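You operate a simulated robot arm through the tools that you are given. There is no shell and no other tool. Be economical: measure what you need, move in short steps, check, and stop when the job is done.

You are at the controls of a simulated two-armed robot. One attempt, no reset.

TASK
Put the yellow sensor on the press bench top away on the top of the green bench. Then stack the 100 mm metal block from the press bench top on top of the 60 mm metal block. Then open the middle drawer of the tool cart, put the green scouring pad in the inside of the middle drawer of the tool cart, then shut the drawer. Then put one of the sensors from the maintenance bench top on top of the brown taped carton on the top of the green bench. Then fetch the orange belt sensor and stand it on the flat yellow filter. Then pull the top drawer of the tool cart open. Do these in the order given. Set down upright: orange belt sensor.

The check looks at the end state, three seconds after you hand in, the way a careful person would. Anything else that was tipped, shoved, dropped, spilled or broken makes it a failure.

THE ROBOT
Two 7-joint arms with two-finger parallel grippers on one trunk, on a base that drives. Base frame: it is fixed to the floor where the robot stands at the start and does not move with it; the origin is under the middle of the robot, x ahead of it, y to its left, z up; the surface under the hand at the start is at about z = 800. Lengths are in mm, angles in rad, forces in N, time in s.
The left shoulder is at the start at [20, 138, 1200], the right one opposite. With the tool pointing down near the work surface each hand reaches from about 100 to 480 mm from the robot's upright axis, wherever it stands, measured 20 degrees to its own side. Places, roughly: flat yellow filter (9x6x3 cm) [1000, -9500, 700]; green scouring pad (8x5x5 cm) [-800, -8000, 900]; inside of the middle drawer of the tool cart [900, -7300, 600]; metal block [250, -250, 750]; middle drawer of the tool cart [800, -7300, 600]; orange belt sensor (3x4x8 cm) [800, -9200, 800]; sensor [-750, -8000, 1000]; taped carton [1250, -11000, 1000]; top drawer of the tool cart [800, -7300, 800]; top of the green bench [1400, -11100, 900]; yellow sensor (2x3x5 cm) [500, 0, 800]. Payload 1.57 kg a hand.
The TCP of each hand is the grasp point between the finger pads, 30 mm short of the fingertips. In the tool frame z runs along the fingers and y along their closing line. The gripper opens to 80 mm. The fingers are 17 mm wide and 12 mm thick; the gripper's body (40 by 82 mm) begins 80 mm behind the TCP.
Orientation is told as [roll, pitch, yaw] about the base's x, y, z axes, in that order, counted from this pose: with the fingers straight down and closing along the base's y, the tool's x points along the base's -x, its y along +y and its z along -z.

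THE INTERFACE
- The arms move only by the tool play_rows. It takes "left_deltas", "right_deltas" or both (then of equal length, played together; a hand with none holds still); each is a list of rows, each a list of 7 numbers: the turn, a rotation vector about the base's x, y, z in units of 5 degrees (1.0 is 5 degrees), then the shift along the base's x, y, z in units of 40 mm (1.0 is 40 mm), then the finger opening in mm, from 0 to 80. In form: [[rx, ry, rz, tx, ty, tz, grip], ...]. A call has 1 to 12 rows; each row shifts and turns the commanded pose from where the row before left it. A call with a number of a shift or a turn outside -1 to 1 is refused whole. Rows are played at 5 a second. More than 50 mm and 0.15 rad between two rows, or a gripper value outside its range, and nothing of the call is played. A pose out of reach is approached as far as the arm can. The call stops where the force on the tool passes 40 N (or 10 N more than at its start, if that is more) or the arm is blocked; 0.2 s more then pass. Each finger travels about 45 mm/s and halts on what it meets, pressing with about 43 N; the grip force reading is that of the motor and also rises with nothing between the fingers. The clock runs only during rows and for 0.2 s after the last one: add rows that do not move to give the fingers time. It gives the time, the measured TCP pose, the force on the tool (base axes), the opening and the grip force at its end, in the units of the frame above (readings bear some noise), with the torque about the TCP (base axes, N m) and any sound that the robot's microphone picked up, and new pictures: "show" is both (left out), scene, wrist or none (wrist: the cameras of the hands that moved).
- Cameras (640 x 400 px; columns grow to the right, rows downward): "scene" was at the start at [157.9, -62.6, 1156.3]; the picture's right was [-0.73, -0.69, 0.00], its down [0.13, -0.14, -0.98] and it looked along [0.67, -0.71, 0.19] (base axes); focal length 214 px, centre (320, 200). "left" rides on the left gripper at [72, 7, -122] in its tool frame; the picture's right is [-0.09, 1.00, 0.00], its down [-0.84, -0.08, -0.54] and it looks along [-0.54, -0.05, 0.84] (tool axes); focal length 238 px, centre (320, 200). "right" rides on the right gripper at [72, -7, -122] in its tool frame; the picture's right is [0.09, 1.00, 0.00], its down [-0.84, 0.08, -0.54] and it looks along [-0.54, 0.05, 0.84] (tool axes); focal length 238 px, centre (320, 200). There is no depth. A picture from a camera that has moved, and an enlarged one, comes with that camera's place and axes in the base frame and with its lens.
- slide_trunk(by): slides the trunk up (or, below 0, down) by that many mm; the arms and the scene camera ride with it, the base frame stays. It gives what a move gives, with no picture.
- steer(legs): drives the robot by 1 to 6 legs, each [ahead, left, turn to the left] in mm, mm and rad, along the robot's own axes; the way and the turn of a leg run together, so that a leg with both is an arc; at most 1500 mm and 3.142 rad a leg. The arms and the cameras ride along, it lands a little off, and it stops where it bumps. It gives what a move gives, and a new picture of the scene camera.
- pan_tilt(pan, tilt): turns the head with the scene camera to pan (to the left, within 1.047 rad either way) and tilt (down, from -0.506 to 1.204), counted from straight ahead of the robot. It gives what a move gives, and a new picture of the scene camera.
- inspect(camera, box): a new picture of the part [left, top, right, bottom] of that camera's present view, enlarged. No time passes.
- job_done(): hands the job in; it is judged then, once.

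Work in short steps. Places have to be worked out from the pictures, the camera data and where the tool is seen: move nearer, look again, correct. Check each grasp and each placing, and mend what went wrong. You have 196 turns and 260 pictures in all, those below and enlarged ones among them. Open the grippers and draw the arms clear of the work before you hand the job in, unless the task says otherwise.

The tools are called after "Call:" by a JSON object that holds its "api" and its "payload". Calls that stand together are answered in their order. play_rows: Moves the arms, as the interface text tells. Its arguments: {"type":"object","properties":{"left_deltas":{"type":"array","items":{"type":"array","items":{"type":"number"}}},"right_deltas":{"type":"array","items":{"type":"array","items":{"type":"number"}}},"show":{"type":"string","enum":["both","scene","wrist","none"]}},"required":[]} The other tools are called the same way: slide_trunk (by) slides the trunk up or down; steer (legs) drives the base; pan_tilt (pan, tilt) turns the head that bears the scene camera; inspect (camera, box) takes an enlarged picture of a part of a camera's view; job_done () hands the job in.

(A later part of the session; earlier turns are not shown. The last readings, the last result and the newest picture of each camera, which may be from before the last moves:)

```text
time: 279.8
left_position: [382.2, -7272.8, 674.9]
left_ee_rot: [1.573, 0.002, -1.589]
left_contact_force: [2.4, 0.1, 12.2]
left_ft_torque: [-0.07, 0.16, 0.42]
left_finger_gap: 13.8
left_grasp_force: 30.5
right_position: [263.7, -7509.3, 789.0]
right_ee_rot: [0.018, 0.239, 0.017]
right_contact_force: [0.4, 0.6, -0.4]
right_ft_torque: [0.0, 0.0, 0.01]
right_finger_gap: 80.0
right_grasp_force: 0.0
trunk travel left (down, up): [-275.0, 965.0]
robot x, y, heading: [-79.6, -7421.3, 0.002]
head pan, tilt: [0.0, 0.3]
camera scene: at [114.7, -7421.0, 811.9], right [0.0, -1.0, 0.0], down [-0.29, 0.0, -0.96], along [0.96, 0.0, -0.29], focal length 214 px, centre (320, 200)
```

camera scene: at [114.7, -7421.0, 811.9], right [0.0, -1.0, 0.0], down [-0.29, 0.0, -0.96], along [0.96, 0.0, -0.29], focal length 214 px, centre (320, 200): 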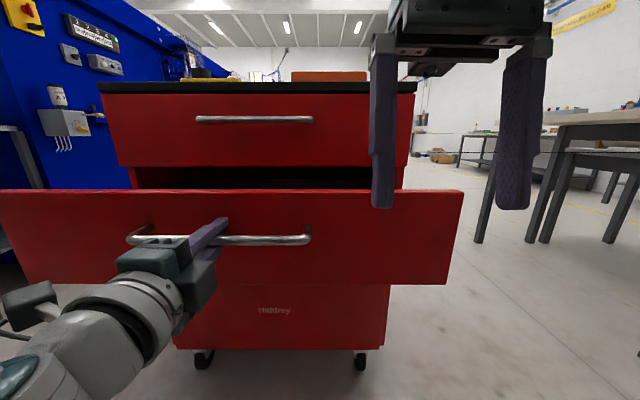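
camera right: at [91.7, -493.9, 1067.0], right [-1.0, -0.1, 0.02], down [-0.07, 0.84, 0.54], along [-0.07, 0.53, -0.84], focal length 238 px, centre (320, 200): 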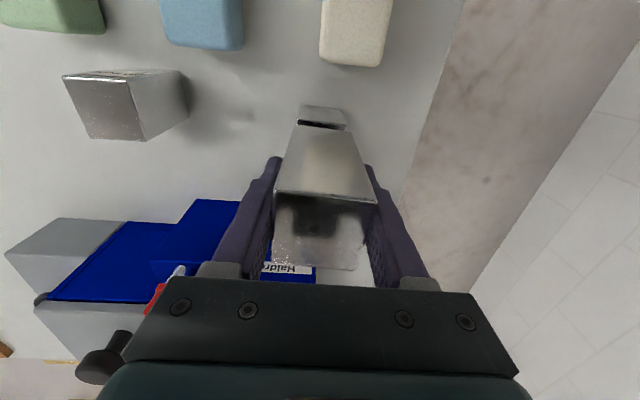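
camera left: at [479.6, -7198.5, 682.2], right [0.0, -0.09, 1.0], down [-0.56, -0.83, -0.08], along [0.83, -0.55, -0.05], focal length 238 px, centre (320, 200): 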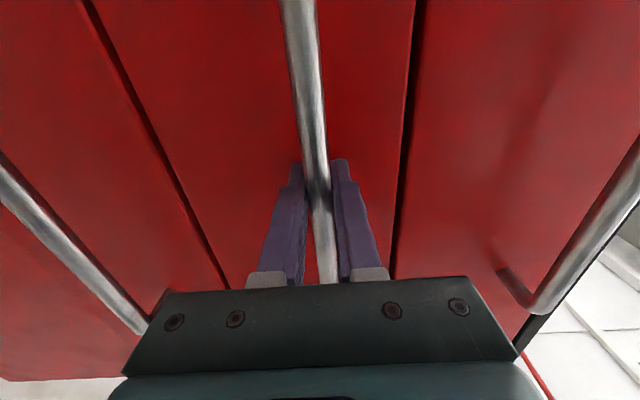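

Call:
{"api": "steer", "payload": {"legs": [[-60, 0, 0]]}}

Call:
{"api": "play_rows", "payload": {"left_deltas": [[0, 0, 0, 0, 0, 0, 40], [0, 0, 0, 0, 0, 0, 60], [0, 0, 0, 0, 0, 0, 70], [0, 0, 0, -0.6, 0, 0, 80], [0, 0, 0, -0.6, 0, 0, 80], [0, 0, 0, -0.6, 0, 0, 80]], "show": "scene"}}

```text
time: 280.7
left_position: [321.7, -7272.3, 675.5]
left_ee_rot: [1.571, 0.004, -1.589]
left_contact_force: [1.6, 0.6, 7.4]
left_ft_torque: [-0.11, 0.1, 0.24]
left_finger_gap: 13.7
left_grasp_force: 30.1
right_position: [202.7, -7508.1, 789.9]
right_ee_rot: [0.018, 0.241, 0.017]
right_contact_force: [0.2, 0.8, -0.2]
right_ft_torque: [-0.01, 0.01, 0.01]
right_finger_gap: 79.8
right_grasp_force: 0.1
trunk travel left (down, up): [-275.0, 965.0]
robot x, y, heading: [-141.7, -7419.9, -0.003]
head pan, tilt: [0.0, 0.3]
camera scene: at [54.0, -7421.1, 811.8], right [0.0, -1.0, 0.0], down [-0.29, 0.0, -0.96], along [0.96, 0.0, -0.29], focal length 214 px, centre (320, 200)
```

scene: 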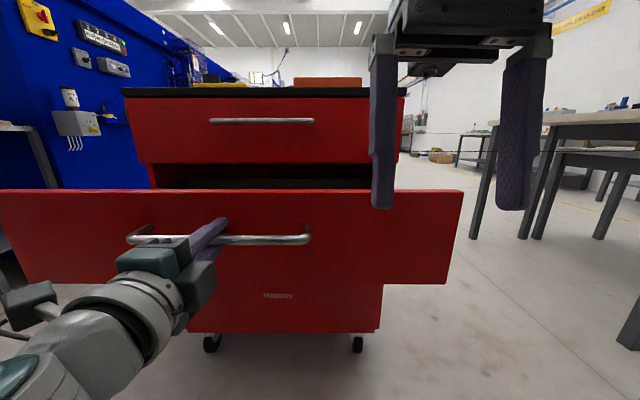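

```text
time: 282.1
left_position: [247.2, -7274.3, 673.7]
left_ee_rot: [1.571, 0.001, -1.589]
left_contact_force: [0.0, 0.5, 0.4]
left_ft_torque: [-0.01, 0.0, -0.03]
left_finger_gap: 80.1
left_grasp_force: 0.1
right_position: [199.9, -7509.2, 788.5]
right_ee_rot: [0.017, 0.244, 0.018]
right_contact_force: [0.2, 0.2, 0.1]
right_ft_torque: [0.0, -0.05, 0.02]
right_finger_gap: 79.9
right_grasp_force: 0.0
trunk travel left (down, up): [-275.0, 965.0]
robot x, y, heading: [-139.5, -7419.4, 0.002]
head pan, tilt: [0.0, 0.3]
camera scene: at [51.8, -7421.7, 811.4], right [0.0, -1.0, 0.0], down [-0.3, 0.0, -0.96], along [0.96, 0.0, -0.3], focal length 214 px, centre (320, 200)
```

scene: 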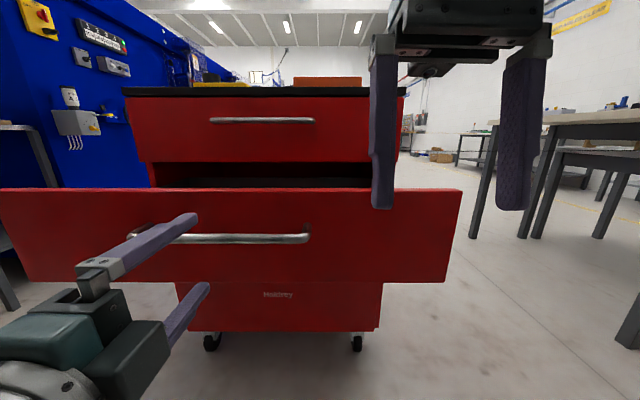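

The drawer is open about 280 mm. I raise the trunk, turn away and go to the maintenance bench for the pad.

Call:
{"api": "slide_trunk", "payload": {"by": 380}}

Call:
{"api": "steer", "payload": {"legs": [[0, 0, -1.571], [500, 150, 0], [0, 0, -1.571]]}}

Call:
{"api": "pan_tilt", "payload": {"pan": 0, "tilt": 0.6}}

```text
time: 285.8
left_position: [248.3, -7274.1, 1054.1]
left_ee_rot: [1.571, 0.001, -1.588]
left_contact_force: [0.4, 0.1, -0.1]
left_ft_torque: [0.01, -0.01, 0.01]
left_finger_gap: 80.0
left_grasp_force: 0.0
right_position: [202.4, -7508.3, 1169.2]
right_ee_rot: [0.015, 0.241, 0.018]
right_contact_force: [0.0, 1.0, 0.6]
right_ft_torque: [0.0, -0.03, 0.0]
right_finger_gap: 80.0
right_grasp_force: 0.1
trunk travel left (down, up): [-655.0, 585.0]
robot x, y, heading: [-140.7, -7418.6, 0.001]
head pan, tilt: [0.0, 0.3]
```

```text
time: 296.6
left_position: [-380.5, -8066.0, 1054.5]
left_ee_rot: [1.571, 0.002, 1.537]
left_contact_force: [-0.4, -0.4, -0.3]
left_ft_torque: [0.01, -0.01, 0.02]
left_finger_gap: 80.2
left_grasp_force: 0.0
right_position: [-330.7, -7831.5, 1168.5]
right_ee_rot: [0.015, 0.243, -3.138]
right_contact_force: [-0.6, -0.2, 0.6]
right_ft_torque: [0.0, 0.0, -0.01]
right_finger_gap: 79.9
right_grasp_force: 0.0
trunk travel left (down, up): [-655.0, 585.0]
robot x, y, heading: [9.8, -7923.8, 3.129]
head pan, tilt: [0.0, 0.3]
camera scene: at [-180.6, -7924.4, 1191.5], right [0.01, 1.0, 0.0], down [0.3, 0.0, -0.96], along [-0.96, 0.01, -0.3], focal length 214 px, centre (320, 200)
```

scene: 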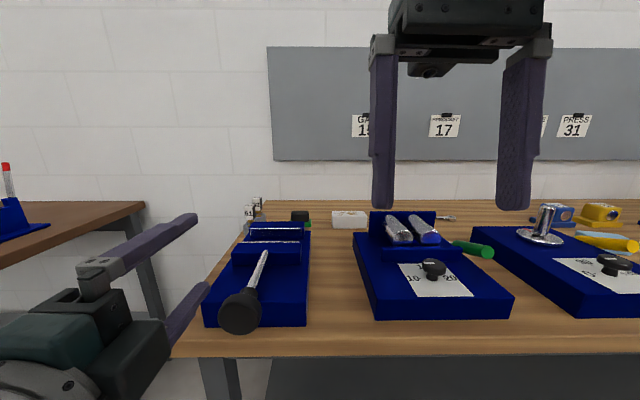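

```text
time: 297.4
left_position: [-382.1, -8065.0, 1053.6]
left_ee_rot: [1.57, 0.002, 1.536]
left_contact_force: [-0.2, 0.1, -0.3]
left_ft_torque: [0.01, 0.01, -0.01]
left_finger_gap: 80.0
left_grasp_force: 0.0
right_position: [-329.7, -7831.6, 1168.7]
right_ee_rot: [0.016, 0.242, -3.138]
right_contact_force: [0.2, -0.3, -0.6]
right_ft_torque: [0.0, 0.01, 0.0]
right_finger_gap: 80.2
right_grasp_force: 0.1
trunk travel left (down, up): [-655.0, 585.0]
robot x, y, heading: [10.4, -7920.1, 3.131]
head pan, tilt: [0.0, 0.6]
camera scene: at [-175.7, -7924.5, 1164.1], right [0.01, 1.0, 0.0], down [0.56, -0.01, -0.83], along [-0.83, 0.01, -0.56], focal length 214 px, centre (320, 200)
```

scene: 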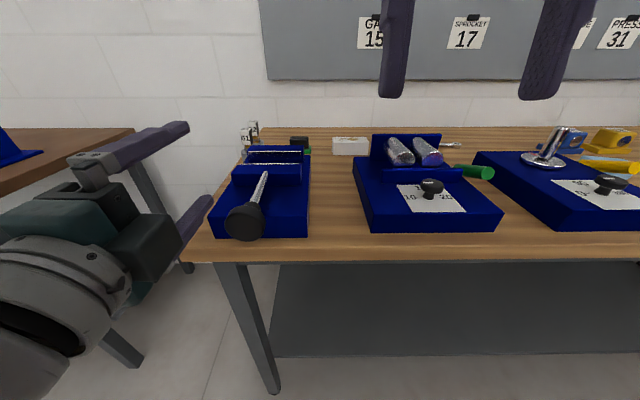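

Call:
{"api": "inspect", "payload": {"camera": "scene", "box": [220, 110, 380, 210]}}

Call:
{"api": "inspect", "payload": {"camera": "scene", "box": [480, 110, 640, 210]}}

```text
4.00 times, centred on (300, 160) of scene
camera zoom: at [-175.7, -7924.5, 1164.1], right [0.01, 1.0, 0.0], down [0.56, -0.01, -0.83], along [-0.83, 0.01, -0.56], focal length 858 px, centre (400, 360)
```

zoom: 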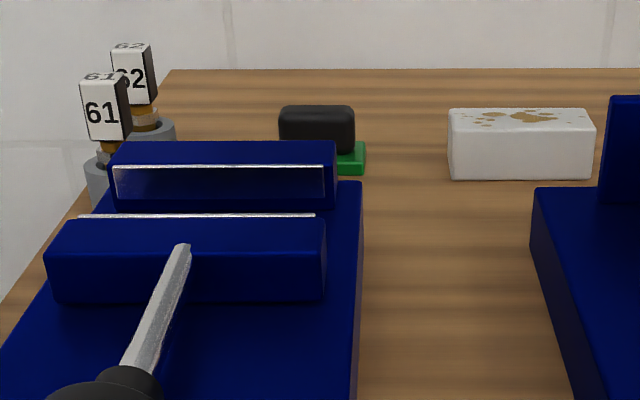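

```text
4.00 times, centred on (560, 160) of scene
camera zoom: at [-175.7, -7924.5, 1164.1], right [0.01, 1.0, 0.0], down [0.56, -0.01, -0.83], along [-0.83, 0.01, -0.56], focal length 858 px, centre (-640, 360)
```

zoom: 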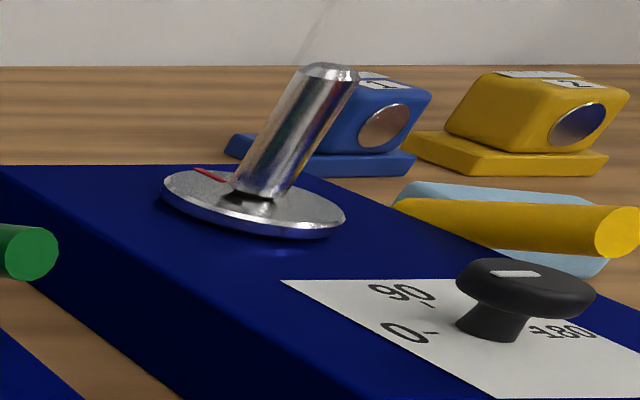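

The black-and-green block near (-970, -7990) may be the pad. I look along the bench to the right.

Call:
{"api": "pan_tilt", "payload": {"pan": -0.7, "tilt": 0.6}}

Call:
{"api": "pan_tilt", "payload": {"pan": 0.6, "tilt": 0.5}}

```text
time: 298.4
left_position: [-380.5, -8066.6, 1054.9]
left_ee_rot: [1.57, 0.003, 1.536]
left_contact_force: [0.0, -1.1, -0.4]
left_ft_torque: [0.0, -0.02, 0.04]
left_finger_gap: 80.0
left_grasp_force: 0.1
right_position: [-330.1, -7830.8, 1168.8]
right_ee_rot: [0.016, 0.242, -3.139]
right_contact_force: [0.2, 0.1, -0.6]
right_ft_torque: [0.03, 0.0, -0.02]
right_finger_gap: 80.0
right_grasp_force: 0.0
trunk travel left (down, up): [-655.0, 585.0]
robot x, y, heading: [14.1, -7924.3, 3.13]
head pan, tilt: [-0.7, 0.6]
camera scene: at [-154.3, -7867.9, 1164.0], right [0.65, 0.76, 0.0], down [0.43, -0.37, -0.83], along [-0.63, 0.54, -0.56], focal length 214 px, centre (320, 200)
```

scene: 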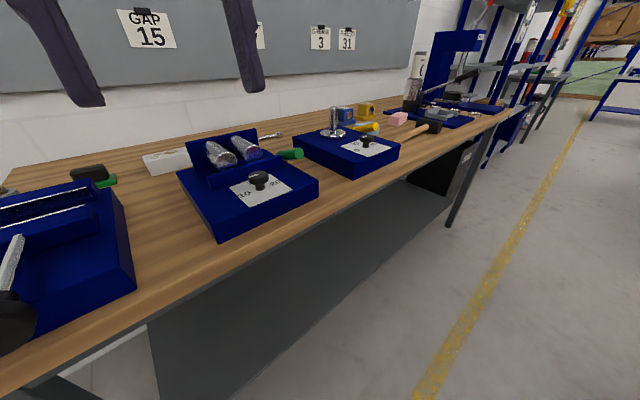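

```text
time: 299.9
left_position: [-380.4, -8065.8, 1054.3]
left_ee_rot: [1.572, 0.001, 1.534]
left_contact_force: [0.0, 0.2, 0.0]
left_ft_torque: [-0.04, -0.02, 0.01]
left_finger_gap: 79.9
left_grasp_force: 0.1
right_position: [-330.6, -7831.0, 1168.0]
right_ee_rot: [0.014, 0.242, -3.138]
right_contact_force: [0.8, -0.3, -0.3]
right_ft_torque: [0.0, -0.03, 0.0]
right_finger_gap: 79.9
right_grasp_force: 0.0
trunk travel left (down, up): [-655.0, 585.0]
robot x, y, heading: [15.5, -7922.8, 3.128]
head pan, tilt: [0.6, 0.499]
camera scene: at [-163.0, -7976.0, 1173.1], right [-0.55, 0.83, 0.0], down [0.4, 0.27, -0.88], along [-0.73, -0.49, -0.48], focal length 214 px, centre (320, 200)
```

scene: 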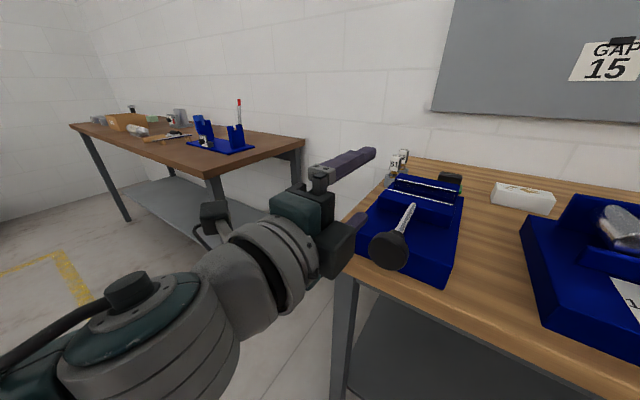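

Pad centre triangulates to about (-881, -7983, 915), behind the vise; bench top ≈890, edge x≈-405. I turn the right hand to close along x and raise the left hand.

Call:
{"api": "play_rows", "payload": {"right_deltas": [[0, 0.7, 1, 0, 0, 0, 80], [0, 0.7, 1, 0, 0, 0, 80], [0, 0.7, 1, 0, 0, 0, 80], [0, 0.7, 1, 0, 0, 0, 80], [0, 0, 1, -0.5, 0, 0, 80], [0, 0, 1, -0.5, 0, 0, 80], [0, 0, 1, -0.5, 0, 0, 80], [0, 0, 1, -0.5, 0, 0, 80], [0, 0, 1, -0.3, 0, 0, 80], [0, 0, 1, 0, 0, 0, 80], [0, 0, 1, 0, 0, 0, 80], [0, 0, 1, 0, 0, 0, 80]], "left_deltas": [[0, 0, 0, 0, 0, 0.3, 80], [0, 0, 0, 0, 0, 0.3, 80], [0, 0, 0, 0, 0, 0.3, 80], [0, 0, 0, 0, 0, 0.3, 80], [0, 0, 0, 0, 0, 0.3, 80], [0, 0, 0, 0, 0, 0.3, 80], [0, 0, 0, 0, 0, 0.3, 80], [0, 0, 0, 0, 0, 0.3, 80], [0, 0, 0, 0, 0, 0.3, 80], [0, 0, 0, 0, 0, 0, 80], [0, 0, 0, 0, 0, 0, 80], [0, 0, 0, 0, 0, 0, 80]], "show": "none"}}

Call:
{"api": "play_rows", "payload": {"right_deltas": [[0, 0, 1, 0, 0, 0, 80], [0, 0, 1, 0, 0, 0, 80], [0, 0, 1, 0, 0, 0, 80], [0, 0, 1, 0, 0, 0, 80], [0, 0, 1, 0, 0, 0, 80], [0, 0, 1, 0, 0, 0, 80]], "show": "none"}}

```text
time: 302.5
left_position: [-379.7, -8064.3, 1161.5]
left_ee_rot: [1.572, 0.002, 1.536]
left_contact_force: [-0.3, -0.6, -0.6]
left_ft_torque: [0.0, 0.02, -0.01]
left_finger_gap: 79.8
left_grasp_force: 0.0
right_position: [-421.9, -7832.3, 1167.9]
right_ee_rot: [-0.026, 0.004, -2.094]
right_contact_force: [0.0, 0.6, -0.2]
right_ft_torque: [0.02, 0.0, 0.03]
right_finger_gap: 79.9
right_grasp_force: 0.1
trunk travel left (down, up): [-655.0, 585.0]
robot x, y, heading: [11.1, -7923.3, 3.125]
head pan, tilt: [0.6, 0.499]
```

```text
time: 303.9
left_position: [-380.5, -8065.6, 1162.5]
left_ee_rot: [1.57, 0.001, 1.534]
left_contact_force: [-0.2, -0.9, -0.1]
left_ft_torque: [0.03, 0.01, 0.03]
left_finger_gap: 79.7
left_grasp_force: 0.1
right_position: [-421.2, -7831.4, 1168.4]
right_ee_rot: [-0.027, 0.002, -1.568]
right_contact_force: [-0.8, -0.1, 0.4]
right_ft_torque: [-0.01, -0.01, -0.01]
right_finger_gap: 80.1
right_grasp_force: 0.0
trunk travel left (down, up): [-655.0, 585.0]
robot x, y, heading: [10.5, -7920.3, 3.131]
head pan, tilt: [0.6, 0.499]
```

Call:
{"api": "steer", "payload": {"legs": [[0, 165, 0], [400, 0, 0]]}}

Call:
{"api": "play_rows", "payload": {"right_deltas": [[0, 0, 0, 0, 0, -0.5, 80]], "show": "wrist"}}

```text
time: 307.4
left_position: [-782.9, -8230.1, 1161.2]
left_ee_rot: [1.569, 0.001, 1.542]
left_contact_force: [1.1, -0.4, -0.4]
left_ft_torque: [-0.01, -0.03, 0.0]
left_finger_gap: 79.8
left_grasp_force: 0.0
right_position: [-826.5, -7996.2, 1169.1]
right_ee_rot: [-0.025, 0.002, -1.564]
right_contact_force: [-1.4, -1.0, -1.0]
right_ft_torque: [0.0, 0.01, 0.01]
right_finger_gap: 79.9
right_grasp_force: 0.1
trunk travel left (down, up): [-655.0, 585.0]
robot x, y, heading: [-390.7, -8087.9, 3.133]
head pan, tilt: [0.6, 0.499]
camera scene: at [-566.9, -8140.1, 1173.1], right [-0.56, 0.83, 0.0], down [0.4, 0.27, -0.88], along [-0.73, -0.49, -0.48], focal length 214 px, centre (320, 200)
```

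scene: 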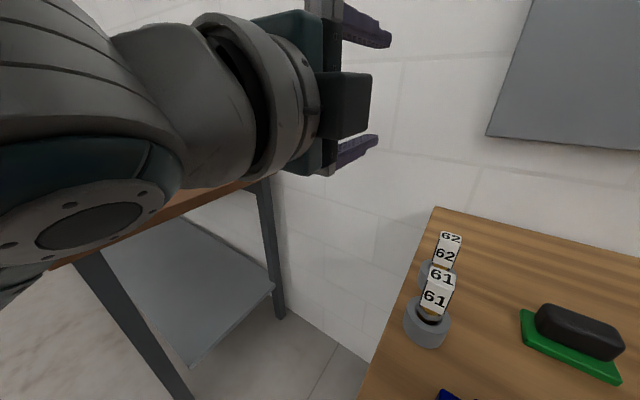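

```text
time: 307.9
left_position: [-784.5, -8229.5, 1161.0]
left_ee_rot: [1.57, 0.002, 1.542]
left_contact_force: [0.6, -0.2, 0.9]
left_ft_torque: [0.0, -0.02, 0.02]
left_finger_gap: 80.1
left_grasp_force: 0.0
right_position: [-828.1, -7996.4, 1149.4]
right_ee_rot: [-0.028, 0.003, -1.567]
right_contact_force: [0.3, -0.3, 0.2]
right_ft_torque: [-0.02, 0.03, -0.01]
right_finger_gap: 80.4
right_grasp_force: 0.0
trunk travel left (down, up): [-655.0, 585.0]
robot x, y, heading: [-391.6, -8087.7, 3.135]
head pan, tilt: [0.6, 0.499]
camera right: at [-830.3, -7924.6, 1271.5], right [0.99, 0.1, -0.03], down [0.1, -0.84, 0.54], along [0.03, -0.54, -0.84], focal length 238 px, centre (320, 200)
```

right: 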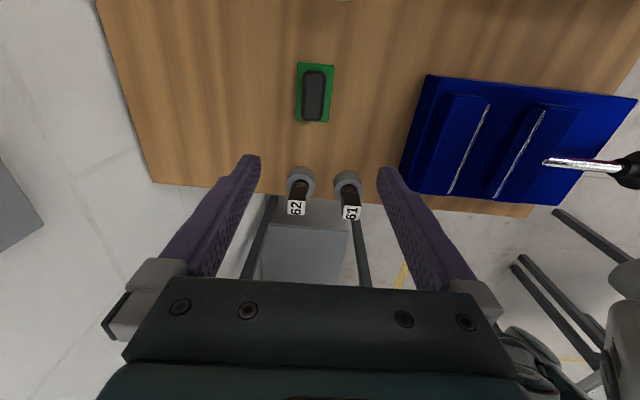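

The pad with black handle is at about (-842, -7981), aligned. I move 45 mm nearer and descend to grip its handle.

Call:
{"api": "steer", "payload": {"legs": [[45, 0, 0]]}}

Call:
{"api": "play_rows", "payload": {"right_deltas": [[0, 0, 0, 0.78, 0.38, 0, 80], [0, 0, 0, 0, 0, -1, 80], [0, 0, 0, 0, 0, -1, 80], [0, 0, 0, 0, 0, -1, 80], [0, 0, 0, 0, 0, -1, 80], [0, 0, 0, 0, 0, 0, 80]], "show": "wrist"}}

```text
time: 308.8
left_position: [-829.3, -8230.3, 1160.3]
left_ee_rot: [1.572, 0.002, 1.541]
left_contact_force: [0.3, 0.8, 0.1]
left_ft_torque: [0.02, 0.0, 0.02]
left_finger_gap: 80.1
left_grasp_force: 0.1
right_position: [-873.2, -7996.8, 1149.2]
right_ee_rot: [-0.026, 0.005, -1.569]
right_contact_force: [-0.3, 0.0, 0.6]
right_ft_torque: [-0.02, 0.02, 0.02]
right_finger_gap: 80.1
right_grasp_force: 0.1
trunk travel left (down, up): [-655.0, 585.0]
robot x, y, heading: [-437.9, -8092.0, 3.135]
head pan, tilt: [0.6, 0.499]
camera scene: at [-612.0, -8139.8, 1173.1], right [-0.56, 0.83, 0.0], down [0.4, 0.27, -0.88], along [-0.73, -0.49, -0.48], focal length 214 px, centre (320, 200)
```

scene: 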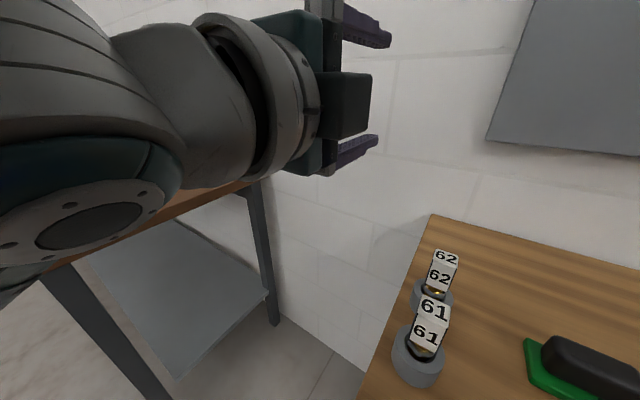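

```text
time: 310.1
left_position: [-826.9, -8229.8, 1160.9]
left_ee_rot: [1.572, 0.002, 1.54]
left_contact_force: [0.9, -0.5, 0.3]
left_ft_torque: [0.0, 0.03, -0.03]
left_finger_gap: 79.9
left_grasp_force: 0.0
right_position: [-840.4, -7982.3, 988.7]
right_ee_rot: [-0.026, 0.003, -1.566]
right_contact_force: [-0.1, 0.3, 0.5]
right_ft_torque: [0.02, -0.04, 0.01]
right_finger_gap: 79.8
right_grasp_force: 0.0
trunk travel left (down, up): [-655.0, 585.0]
robot x, y, heading: [-437.7, -8088.6, 3.137]
head pan, tilt: [0.6, 0.499]
camera right: at [-843.7, -7910.4, 1111.4], right [0.99, 0.1, -0.03], down [0.09, -0.84, 0.54], along [0.03, -0.54, -0.84], focal length 238 px, centre (320, 200)
```

right: 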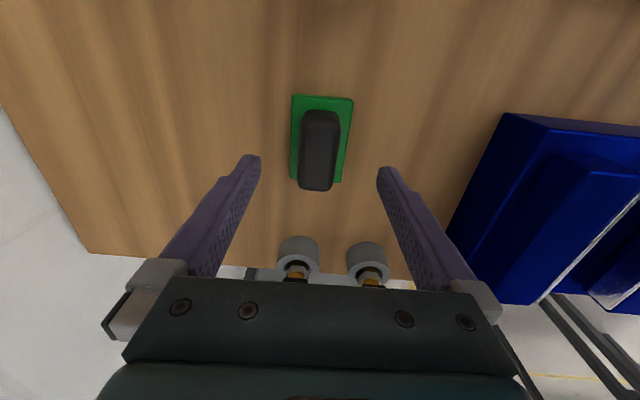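

Call:
{"api": "play_rows", "payload": {"right_deltas": [[0, 0, 0, -0.03, -0.05, -0.7, 80], [0, 0, 0, 0, 0, -0.55, 80], [0, 0, 0, 0, 0, 0, 50], [0, 0, 0, 0, 0, 0, 20], [0, 0, 0, 0, 0, 0, 0], [0, 0, 0, 0, 0, 0, 0], [0, 0, 0, 0, 0, 0.5, 0], [0, 0, 0, 0, 0, 0.7, 0]], "show": "wrist"}}

```text
time: 311.9
left_position: [-828.8, -8230.6, 1160.5]
left_ee_rot: [1.571, 0.002, 1.542]
left_contact_force: [-0.3, -0.3, -1.0]
left_ft_torque: [0.01, -0.02, 0.06]
left_finger_gap: 80.2
left_grasp_force: 0.1
right_position: [-841.5, -7982.8, 985.8]
right_ee_rot: [-0.026, 0.003, -1.567]
right_contact_force: [0.3, 0.1, -0.8]
right_ft_torque: [0.0, -0.01, 0.01]
right_finger_gap: 49.1
right_grasp_force: 43.1
trunk travel left (down, up): [-655.0, 585.0]
robot x, y, heading: [-441.5, -8087.2, 3.135]
head pan, tilt: [0.6, 0.499]
camera right: at [-845.8, -7910.6, 1108.8], right [0.99, 0.1, -0.03], down [0.09, -0.84, 0.54], along [0.03, -0.54, -0.84], focal length 238 px, centre (320, 200)
```

right: 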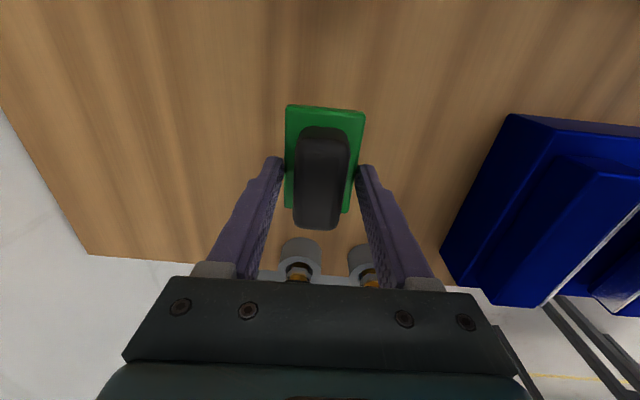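

It is held by the green base near the fingertips only. I set it back, and regrip 15 mm deeper.

Call:
{"api": "play_rows", "payload": {"right_deltas": [[0, 0, 0, 0, 0, -0.6, 0], [0, 0, 0, 0, 0, -0.58, 0], [0, 0, 0, 0, 0, 0, 60], [0, 0, 0, 0, 0, -0.36, 60], [0, 0, 0, 0, 0, 0, 30], [0, 0, 0, 0, 0, 0, 0], [0, 0, 0, 0, 0, 0, 0], [0, 0, 0, 0, 0, 1, 0], [0, 0, 0, 0, 0, 1, 0], [0, 0, 0, 0, 0, 1, 0], [0, 0, 0, 0, 0, 1, 0], [0, 0, 0, 0, 0, 1, 0]], "show": "wrist"}}

```text
time: 313.1
left_position: [-827.7, -8228.4, 1162.1]
left_ee_rot: [1.569, 0.001, 1.541]
left_contact_force: [-0.1, 0.6, 0.3]
left_ft_torque: [-0.04, -0.01, 0.04]
left_finger_gap: 80.1
left_grasp_force: 0.1
right_position: [-840.1, -7983.6, 929.7]
right_ee_rot: [-0.018, 0.002, -1.564]
right_contact_force: [21.0, 5.1, 32.3]
right_ft_torque: [0.12, -1.75, 0.15]
right_finger_gap: 53.2
right_grasp_force: 11.1
trunk travel left (down, up): [-655.0, 585.0]
robot x, y, heading: [-436.0, -8087.2, 3.136]
head pan, tilt: [0.6, 0.499]
stopped in row 5 (right hand): the force on the tool passed its limit at 45 N (the readings are from after the stop); the commanded pose is now the measured one
camera right: at [-844.5, -7910.9, 1052.7], right [0.99, 0.1, -0.02], down [0.09, -0.84, 0.54], along [0.04, -0.54, -0.84], focal length 238 px, centre (320, 200)
```

right: 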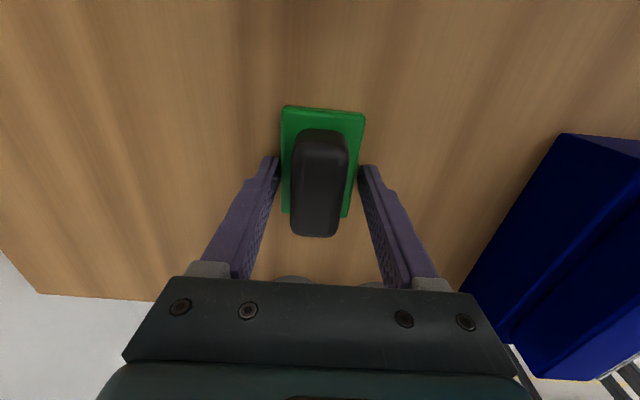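

Call:
{"api": "play_rows", "payload": {"right_deltas": [[0, 0, 0, 0, 0, 0.3, 60], [0, 0, 0, 0, 0, 0, 80], [0, 0, 0, 0, 0, 0, 80], [0, 0, 0, 0, 0, -0.25, 80], [0, 0, 0, 0, 0, -0.15, 80], [0, 0, 0, 0, 0, 0, 80]], "show": "wrist"}}

```text
time: 314.3
left_position: [-829.5, -8228.3, 1161.7]
left_ee_rot: [1.57, 0.0, 1.542]
left_contact_force: [0.2, 0.7, 1.4]
left_ft_torque: [-0.01, 0.01, 0.01]
left_finger_gap: 80.2
left_grasp_force: 0.1
right_position: [-844.4, -7984.8, 930.9]
right_ee_rot: [-0.023, -0.005, -1.566]
right_contact_force: [5.1, 3.3, 19.4]
right_ft_torque: [0.15, -1.14, 0.15]
right_finger_gap: 80.0
right_grasp_force: 0.0
trunk travel left (down, up): [-655.0, 585.0]
robot x, y, heading: [-438.5, -8085.9, 3.136]
head pan, tilt: [0.6, 0.499]
stopped in row 6 (right hand): the force on the tool passed its limit at 54 N (the readings are from after the stop); the commanded pose is now the measured one
camera right: at [-847.9, -7912.1, 1052.9], right [0.99, 0.1, -0.02], down [0.09, -0.83, 0.54], along [0.03, -0.54, -0.84], focal length 238 px, centre (320, 200)
```

right: 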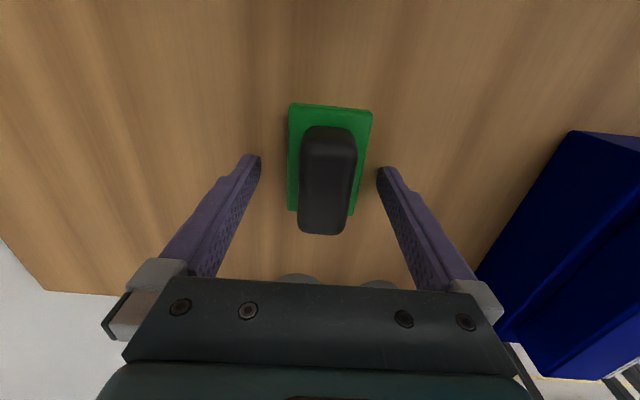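

Tips touch the bench at TCP 930 (bench z=900). I lift 2 mm, centre and close.

Call:
{"api": "play_rows", "payload": {"right_deltas": [[0, 0, 0, 0.1, 0, 0.08, 80], [0, 0, 0, 0, 0, 0, 55], [0, 0, 0, 0, 0, 0, 20], [0, 0, 0, 0, 0, 0, 0], [0, 0, 0, 0, 0, 0, 0], [0, 0, 0, 0, 0, 1, 0], [0, 0, 0, 0, 0, 1, 0], [0, 0, 0, 0, 0, 1, 0], [0, 0, 0, 0, 0, 1, 0], [0, 0, 0, 0, 0, 1, 0]], "show": "wrist"}}

```text
time: 316.5
left_position: [-828.7, -8229.3, 1160.8]
left_ee_rot: [1.57, 0.002, 1.542]
left_contact_force: [-0.9, -0.4, -0.5]
left_ft_torque: [0.0, -0.01, 0.02]
left_finger_gap: 79.7
left_grasp_force: 0.1
right_position: [-841.2, -7987.1, 1133.5]
right_ee_rot: [-0.022, -0.006, -1.566]
right_contact_force: [0.3, -0.8, -0.2]
right_ft_torque: [0.01, 0.02, 0.0]
right_finger_gap: 48.8
right_grasp_force: 42.8
trunk travel left (down, up): [-655.0, 585.0]
robot x, y, heading: [-436.2, -8087.0, 3.134]
head pan, tilt: [0.6, 0.499]
camera right: at [-844.6, -7914.0, 1255.9], right [0.99, 0.1, -0.02], down [0.09, -0.83, 0.54], along [0.03, -0.54, -0.84], focal length 238 px, centre (320, 200)
```

right: 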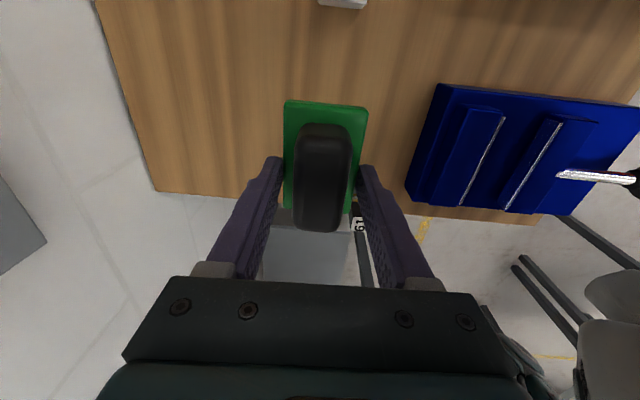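

The pad is held firmly. I back out, turn to the cart and stop over the open drawer.

Call:
{"api": "steer", "payload": {"legs": [[-420, 0, 0], [0, 0, 3.142], [0, 730, 0]]}}

Call:
{"api": "pan_tilt", "payload": {"pan": 0, "tilt": 0.7}}

```text
refused: 3.142 is not a number from -3.14159 to 3.14159
```

```text
time: 317.5
left_position: [-828.4, -8229.4, 1160.9]
left_ee_rot: [1.571, 0.003, 1.542]
left_contact_force: [0.1, -0.1, -0.3]
left_ft_torque: [0.03, 0.02, 0.01]
left_finger_gap: 80.0
left_grasp_force: 0.0
right_position: [-841.7, -7986.9, 1134.3]
right_ee_rot: [-0.024, -0.004, -1.564]
right_contact_force: [0.2, 0.2, -0.8]
right_ft_torque: [-0.01, -0.02, 0.02]
right_finger_gap: 48.6
right_grasp_force: 43.2
trunk travel left (down, up): [-655.0, 585.0]
robot x, y, heading: [-436.2, -8087.5, 3.136]
head pan, tilt: [0.0, 0.7]
camera scene: at [-621.1, -8088.2, 1155.4], right [0.01, 1.0, 0.0], down [0.64, 0.0, -0.77], along [-0.77, 0.0, -0.64], focal length 214 px, centre (320, 200)
```

scene: 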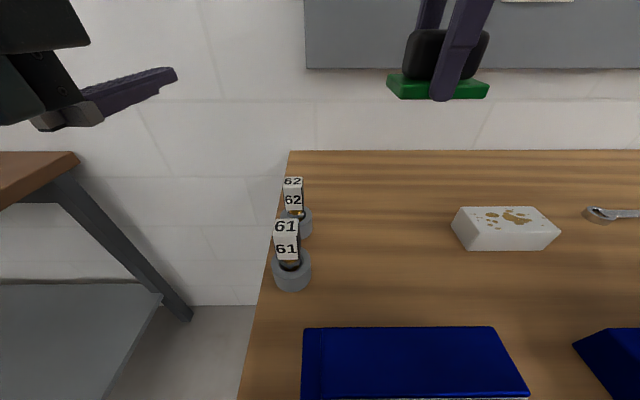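

Call:
{"api": "steer", "payload": {"legs": [[-420, 0, 0], [0, 0, 3.14], [0, 730, 0]]}}

Call:
{"api": "inspect", "payload": {"camera": "scene", "box": [0, 0, 640, 400]}}

```text
time: 331.0
left_position: [395.6, -7232.8, 1162.0]
left_ee_rot: [1.57, 0.001, -1.611]
left_contact_force: [1.0, -0.9, -0.3]
left_ft_torque: [-0.03, 0.0, 0.01]
left_finger_gap: 79.9
left_grasp_force: 0.0
right_position: [404.0, -7475.0, 1133.8]
right_ee_rot: [-0.025, -0.007, 1.567]
right_contact_force: [0.2, 1.1, -0.2]
right_ft_torque: [0.02, 0.04, -0.01]
right_finger_gap: 48.7
right_grasp_force: 42.7
trunk travel left (down, up): [-655.0, 585.0]
robot x, y, heading: [2.3, -7368.9, -0.017]
head pan, tilt: [0.0, 0.7]
camera scene: at [187.3, -7375.5, 1155.4], right [-0.02, -1.0, 0.0], down [-0.64, 0.01, -0.76], along [0.76, -0.01, -0.64], focal length 214 px, centre (320, 200)
```

scene: 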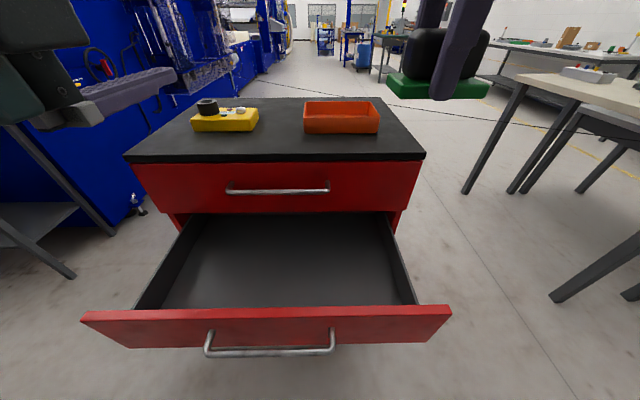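

```text
1.00 times, centred on (320, 200) of scene (not enlarged: the box is as wide or as high as the picture)
camera zoom: at [187.3, -7375.5, 1155.4], right [-0.02, -1.0, 0.0], down [-0.64, 0.01, -0.76], along [0.76, -0.01, -0.64], focal length 214 px, centre (320, 200)
```

zoom: 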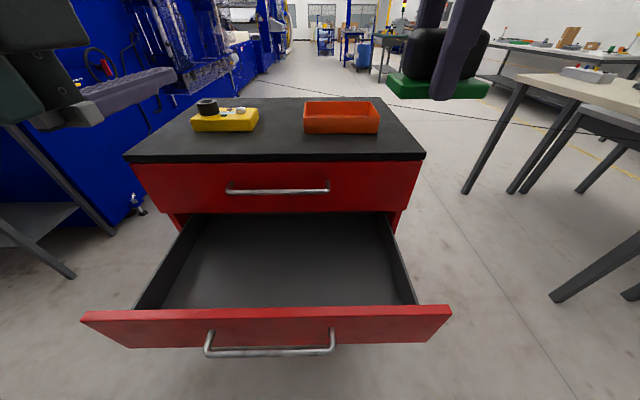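

The open drawer is seen clearly. I raise the left hand for clearance, drive ahead 95 mm and lower the trunk.

Call:
{"api": "play_rows", "payload": {"left_deltas": [[0, 0, 0, 0, 0, 0.8, 80], [0, 0, 0, 0, 0, 0.8, 80], [0, 0, 0, 0, 0, 0.8, 80], [0, 0, 0, 0, 0, 0.8, 80]], "show": "none"}}

Call:
{"api": "steer", "payload": {"legs": [[95, 0, 0.017]]}}

Call:
{"api": "slide_trunk", "payload": {"by": -360}}

Call:
{"api": "play_rows", "payload": {"right_deltas": [[0, 0, 0, 0, 0.3, -0.4, 0], [0, 0, 0, 0, 0, -0.4, 0]], "show": "both"}}

```text
time: 332.0
left_position: [419.3, -7242.2, 1279.5]
left_ee_rot: [1.57, 0.002, -1.612]
left_contact_force: [0.0, 0.3, 0.6]
left_ft_torque: [0.01, 0.01, 0.0]
left_finger_gap: 79.9
left_grasp_force: 0.2
left hand out of reach, approached as far as the arm can: row 1, 2, 3
right_position: [405.1, -7476.0, 1132.8]
right_ee_rot: [-0.023, -0.004, 1.568]
right_contact_force: [-0.5, 0.0, -2.2]
right_ft_torque: [0.02, -0.06, 0.0]
right_finger_gap: 49.1
right_grasp_force: 42.4
trunk travel left (down, up): [-655.0, 585.0]
robot x, y, heading: [3.0, -7370.0, -0.017]
head pan, tilt: [0.0, 0.7]
```

```text
time: 333.1
left_position: [509.7, -7235.1, 1280.5]
left_ee_rot: [1.57, 0.003, -1.593]
left_contact_force: [-0.6, -0.2, 0.4]
left_ft_torque: [-0.02, 0.01, -0.03]
left_finger_gap: 79.9
left_grasp_force: 0.1
right_position: [500.6, -7468.9, 1133.7]
right_ee_rot: [-0.024, -0.006, 1.586]
right_contact_force: [-0.2, 0.3, -1.1]
right_ft_torque: [0.0, 0.02, -0.01]
right_finger_gap: 48.8
right_grasp_force: 42.1
trunk travel left (down, up): [-655.0, 585.0]
robot x, y, heading: [95.1, -7373.8, 0.0]
head pan, tilt: [0.0, 0.7]
camera scene: at [280.7, -7373.2, 1155.4], right [0.0, -1.0, 0.0], down [-0.64, 0.0, -0.76], along [0.76, 0.0, -0.64], focal length 214 px, centre (320, 200)
```

scene: 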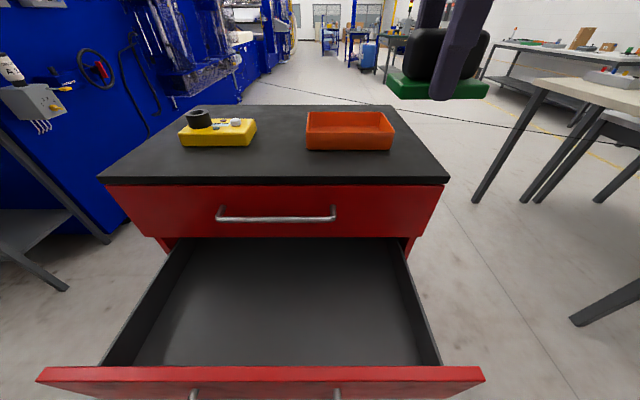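

```text
time: 336.6
left_position: [509.8, -7235.8, 919.6]
left_ee_rot: [1.572, 0.002, -1.593]
left_contact_force: [-0.6, 1.0, 0.0]
left_ft_torque: [-0.01, 0.0, -0.01]
left_finger_gap: 80.1
left_grasp_force: 0.0
right_position: [499.9, -7469.1, 773.3]
right_ee_rot: [-0.023, -0.004, 1.583]
right_contact_force: [-0.6, -0.1, -1.0]
right_ft_torque: [-0.01, 0.0, 0.01]
right_finger_gap: 48.7
right_grasp_force: 43.0
trunk travel left (down, up): [-295.0, 945.0]
robot x, y, heading: [99.0, -7369.6, -0.005]
head pan, tilt: [0.0, 0.7]
```

```text
time: 337.2
left_position: [507.9, -7236.2, 920.0]
left_ee_rot: [1.573, 0.001, -1.592]
left_contact_force: [-0.2, 0.4, 0.0]
left_ft_torque: [-0.02, 0.01, 0.0]
left_finger_gap: 79.8
left_grasp_force: 0.0
right_position: [499.2, -7456.8, 742.0]
right_ee_rot: [-0.024, -0.004, 1.584]
right_contact_force: [0.8, 0.5, 0.0]
right_ft_torque: [-0.01, -0.04, 0.03]
right_finger_gap: 49.2
right_grasp_force: 42.5
trunk travel left (down, up): [-295.0, 945.0]
robot x, y, heading: [97.5, -7369.9, -0.0]
head pan, tilt: [0.0, 0.7]
camera scene: at [280.6, -7373.4, 795.4], right [0.0, -1.0, 0.0], down [-0.64, 0.0, -0.76], along [0.76, 0.0, -0.64], focal length 214 px, centre (320, 200)
camera right: at [505.3, -7529.0, 863.8], right [-0.99, -0.1, -0.02], down [-0.1, 0.83, 0.54], along [-0.04, 0.54, -0.84], focal length 238 px, centre (320, 200)
```

scene: 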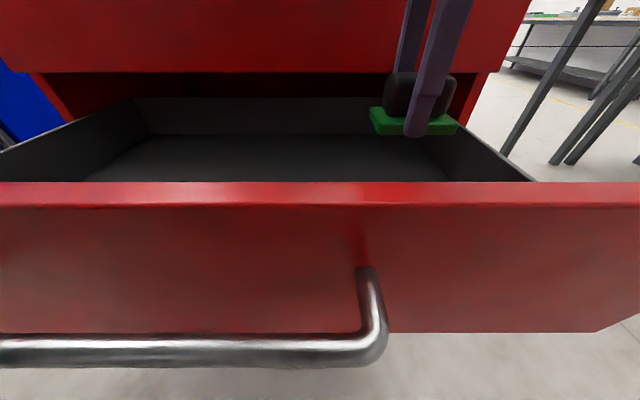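
right: 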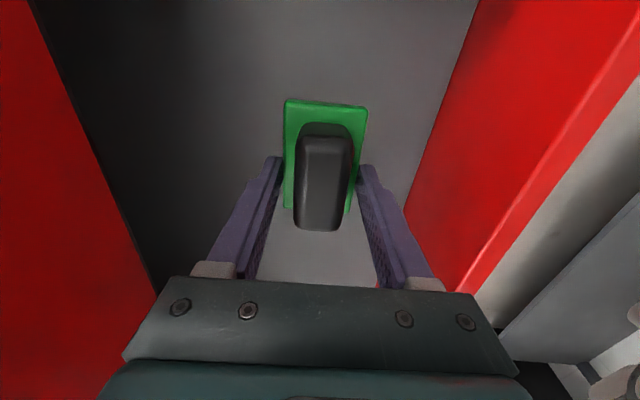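

The pad is inside the drawer outline. I lower gently until it touches the floor of the drawer.

Call:
{"api": "play_rows", "payload": {"right_deltas": [[0, 0, 0, 0, 0, -0.8, 0], [0, 0, 0, 0, 0, -0.5, 0], [0, 0, 0, 0, 0, -0.3, 0], [0, 0, 0, 0, 0, -0.3, 0], [0, 0, 0, 0, 0, -0.2, 0], [0, 0, 0, 0, 0, -0.2, 0], [0, 0, 0, 0, 0, -0.2, 0], [0, 0, 0, 0, 0, -0.2, 0]], "show": "wrist"}}

```text
time: 339.0
left_position: [509.8, -7235.7, 920.5]
left_ee_rot: [1.572, 0.002, -1.594]
left_contact_force: [0.2, 0.6, 0.7]
left_ft_torque: [0.01, 0.01, 0.01]
left_finger_gap: 79.9
left_grasp_force: 0.1
right_position: [499.2, -7458.0, 633.2]
right_ee_rot: [-0.024, -0.005, 1.585]
right_contact_force: [-0.2, 0.5, -0.2]
right_ft_torque: [0.0, 0.0, 0.0]
right_finger_gap: 48.8
right_grasp_force: 43.1
trunk travel left (down, up): [-295.0, 945.0]
robot x, y, heading: [95.2, -7374.6, 0.001]
head pan, tilt: [0.0, 0.7]
camera right: at [504.4, -7529.7, 755.5], right [-0.99, -0.1, -0.02], down [-0.1, 0.83, 0.54], along [-0.04, 0.54, -0.84], focal length 238 px, centre (320, 200)
```

right: 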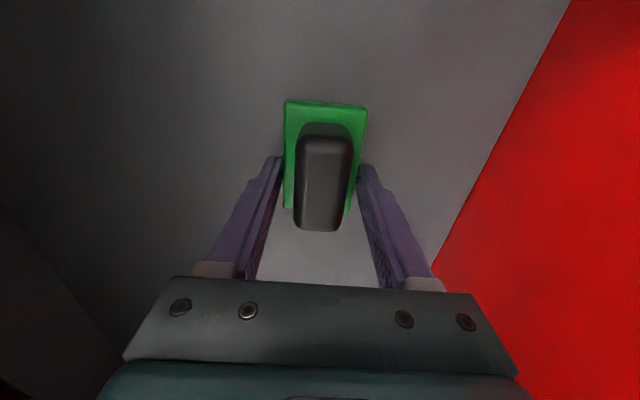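

Call:
{"api": "play_rows", "payload": {"right_deltas": [[0, 0, 0, 0, 0, -0.15, 0], [0, 0, 0, 0, 0, -0.15, 0], [0, 0, 0, 0, 0, -0.15, 0], [0, 0, 0, 0, 0, -0.15, 0], [0, 0, 0, 0, 0, -0.15, 0], [0, 0, 0, 0, 0, -0.15, 0], [0, 0, 0, 0, 0, -0.15, 0], [0, 0, 0, 0, 0, -0.15, 0]], "show": "scene"}}

```text
time: 340.1
left_position: [510.5, -7237.1, 921.6]
left_ee_rot: [1.57, 0.002, -1.595]
left_contact_force: [-0.4, 0.9, -0.1]
left_ft_torque: [0.03, -0.03, 0.01]
left_finger_gap: 79.9
left_grasp_force: 0.1
right_position: [505.0, -7457.8, 615.6]
right_ee_rot: [-0.039, -0.008, 1.584]
right_contact_force: [1.3, -1.0, 14.9]
right_ft_torque: [-0.4, 0.34, 0.05]
right_finger_gap: 48.8
right_grasp_force: 42.9
trunk travel left (down, up): [-295.0, 945.0]
robot x, y, heading: [96.6, -7372.8, -0.001]
head pan, tilt: [0.0, 0.7]
stopped in row 5 (right hand): the force on the tool passed its limit at 48 N (the readings are from after the stop); the commanded pose is now the measured one
camera scene: at [282.0, -7374.1, 795.6], right [0.0, -1.0, 0.0], down [-0.64, 0.0, -0.77], along [0.77, 0.0, -0.64], focal length 214 px, centre (320, 200)
```

scene: 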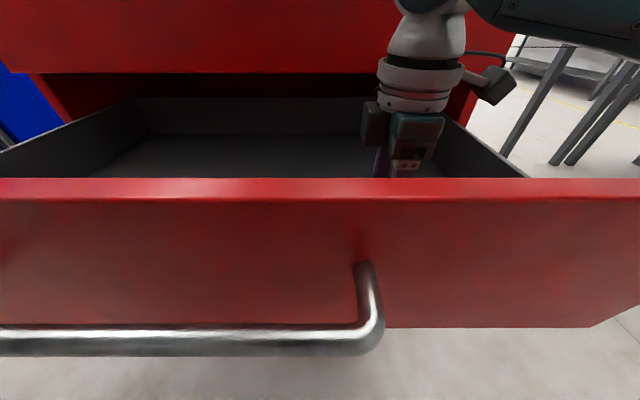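

Floor contact. I release and rise out of the drawer.

Call:
{"api": "play_rows", "payload": {"right_deltas": [[0, 0, 0, 0, 0, 0.05, 70], [0, 0, 0, 0, 0, 0, 70], [0, 0, 0, 0, 0, 0, 70], [0, 0, 0, 0, 0, 0.6, 70], [0, 0, 0, 0, 0, 1, 70], [0, 0, 0, 0, 0, 1, 70], [0, 0, 0, 0, 0, 1, 70], [0, 0, 0, 0, 0, 1, 80]], "show": "wrist"}}

```text
time: 341.9
left_position: [509.6, -7235.9, 920.3]
left_ee_rot: [1.571, 0.002, -1.594]
left_contact_force: [0.9, 0.1, 0.3]
left_ft_torque: [0.01, -0.01, -0.03]
left_finger_gap: 80.1
left_grasp_force: 0.2
right_position: [502.0, -7456.9, 798.0]
right_ee_rot: [-0.033, -0.007, 1.584]
right_contact_force: [-0.8, 0.1, 0.0]
right_ft_torque: [0.03, 0.01, 0.01]
right_finger_gap: 79.9
right_grasp_force: 0.1
trunk travel left (down, up): [-295.0, 945.0]
robot x, y, heading: [94.5, -7368.3, 0.001]
head pan, tilt: [0.0, 0.7]
camera right: at [507.4, -7529.8, 919.4], right [-0.99, -0.11, -0.03], down [-0.11, 0.83, 0.55], along [-0.03, 0.55, -0.84], focal length 238 px, centre (320, 200)
```

right: 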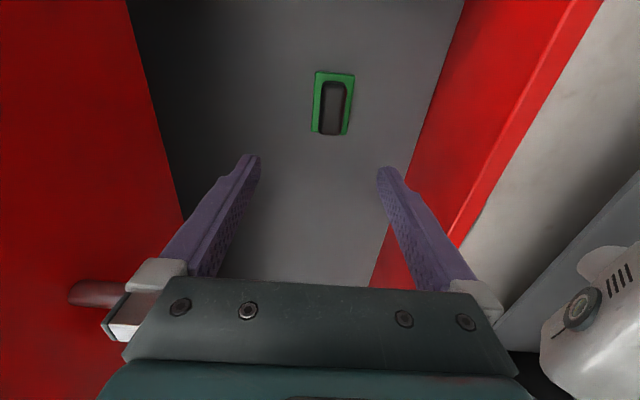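

The pad lies inside. I back off and bring the closed left fingers to the drawer front just above its handle.

Call:
{"api": "steer", "payload": {"legs": [[-330, 0, 0]]}}

Call:
{"api": "play_rows", "payload": {"left_deltas": [[0, 0, 0, 0, -0.3, -0.9, 0], [0, 0, 0, 0, -0.3, -1, 0], [0, 0, 0, 0, -0.3, -1, 0], [0, 0, 0, 0, 0, -1, 0], [0, 0, 0, 0, 0, -1, 0], [0, 0, 0, 0.9, 0, -0.1, 0], [0, 0, 0, 0.9, 0, 0, 0], [0, 0, 0, 0.6, 0, 0, 0]], "show": "both"}}

```text
time: 344.1
left_position: [185.9, -7237.4, 920.1]
left_ee_rot: [1.572, 0.001, -1.598]
left_contact_force: [-0.3, 0.2, 0.1]
left_ft_torque: [0.01, 0.02, 0.01]
left_finger_gap: 80.1
left_grasp_force: 0.1
right_position: [178.9, -7457.7, 797.9]
right_ee_rot: [-0.033, -0.01, 1.581]
right_contact_force: [0.3, 0.3, -0.5]
right_ft_torque: [0.01, -0.03, -0.01]
right_finger_gap: 80.0
right_grasp_force: 0.1
trunk travel left (down, up): [-295.0, 945.0]
robot x, y, heading: [-226.1, -7374.5, -0.007]
head pan, tilt: [0.0, 0.7]
camera scene: at [-43.2, -7373.2, 795.4], right [0.0, -1.0, 0.0], down [-0.64, 0.0, -0.76], along [0.76, 0.0, -0.64], focal length 214 px, centre (320, 200)
```

scene: 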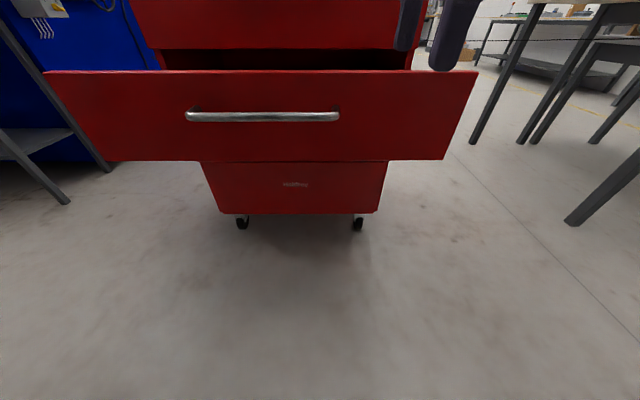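

```text
time: 345.9
left_position: [280.8, -7272.8, 720.3]
left_ee_rot: [1.571, 0.002, -1.597]
left_contact_force: [0.6, -0.1, 0.1]
left_ft_torque: [0.0, -0.03, 0.0]
left_finger_gap: 0.0
left_grasp_force: 21.2
right_position: [178.6, -7458.6, 798.1]
right_ee_rot: [-0.033, -0.008, 1.582]
right_contact_force: [0.5, 0.5, 0.2]
right_ft_torque: [0.01, 0.01, 0.02]
right_finger_gap: 79.8
right_grasp_force: 0.1
trunk travel left (down, up): [-295.0, 945.0]
robot x, y, heading: [-228.1, -7367.8, -0.008]
head pan, tilt: [0.0, 0.7]
camera scene: at [-42.6, -7373.2, 795.5], right [0.0, -1.0, 0.0], down [-0.64, 0.0, -0.77], along [0.77, 0.0, -0.64], focal length 214 px, centre (320, 200)
camera left: at [161.6, -7196.5, 727.6], right [0.0, -0.09, 1.0], down [-0.56, -0.82, -0.08], along [0.83, -0.56, -0.05], focal length 238 px, centre (320, 200)
```

scene: 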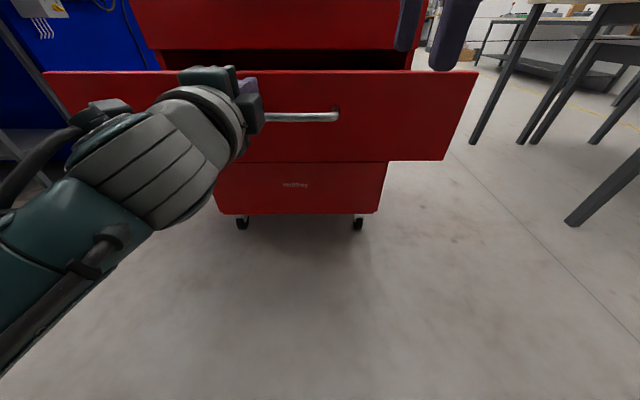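
left: 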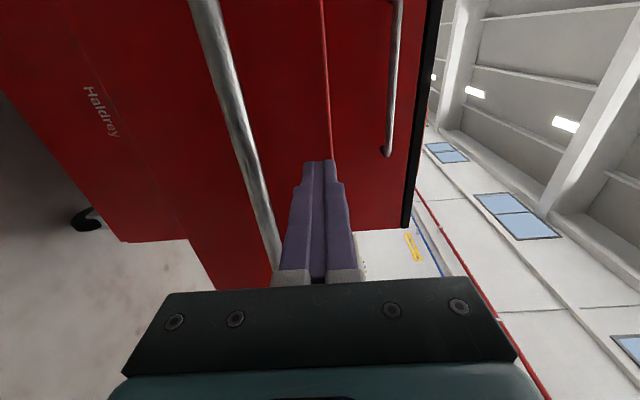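

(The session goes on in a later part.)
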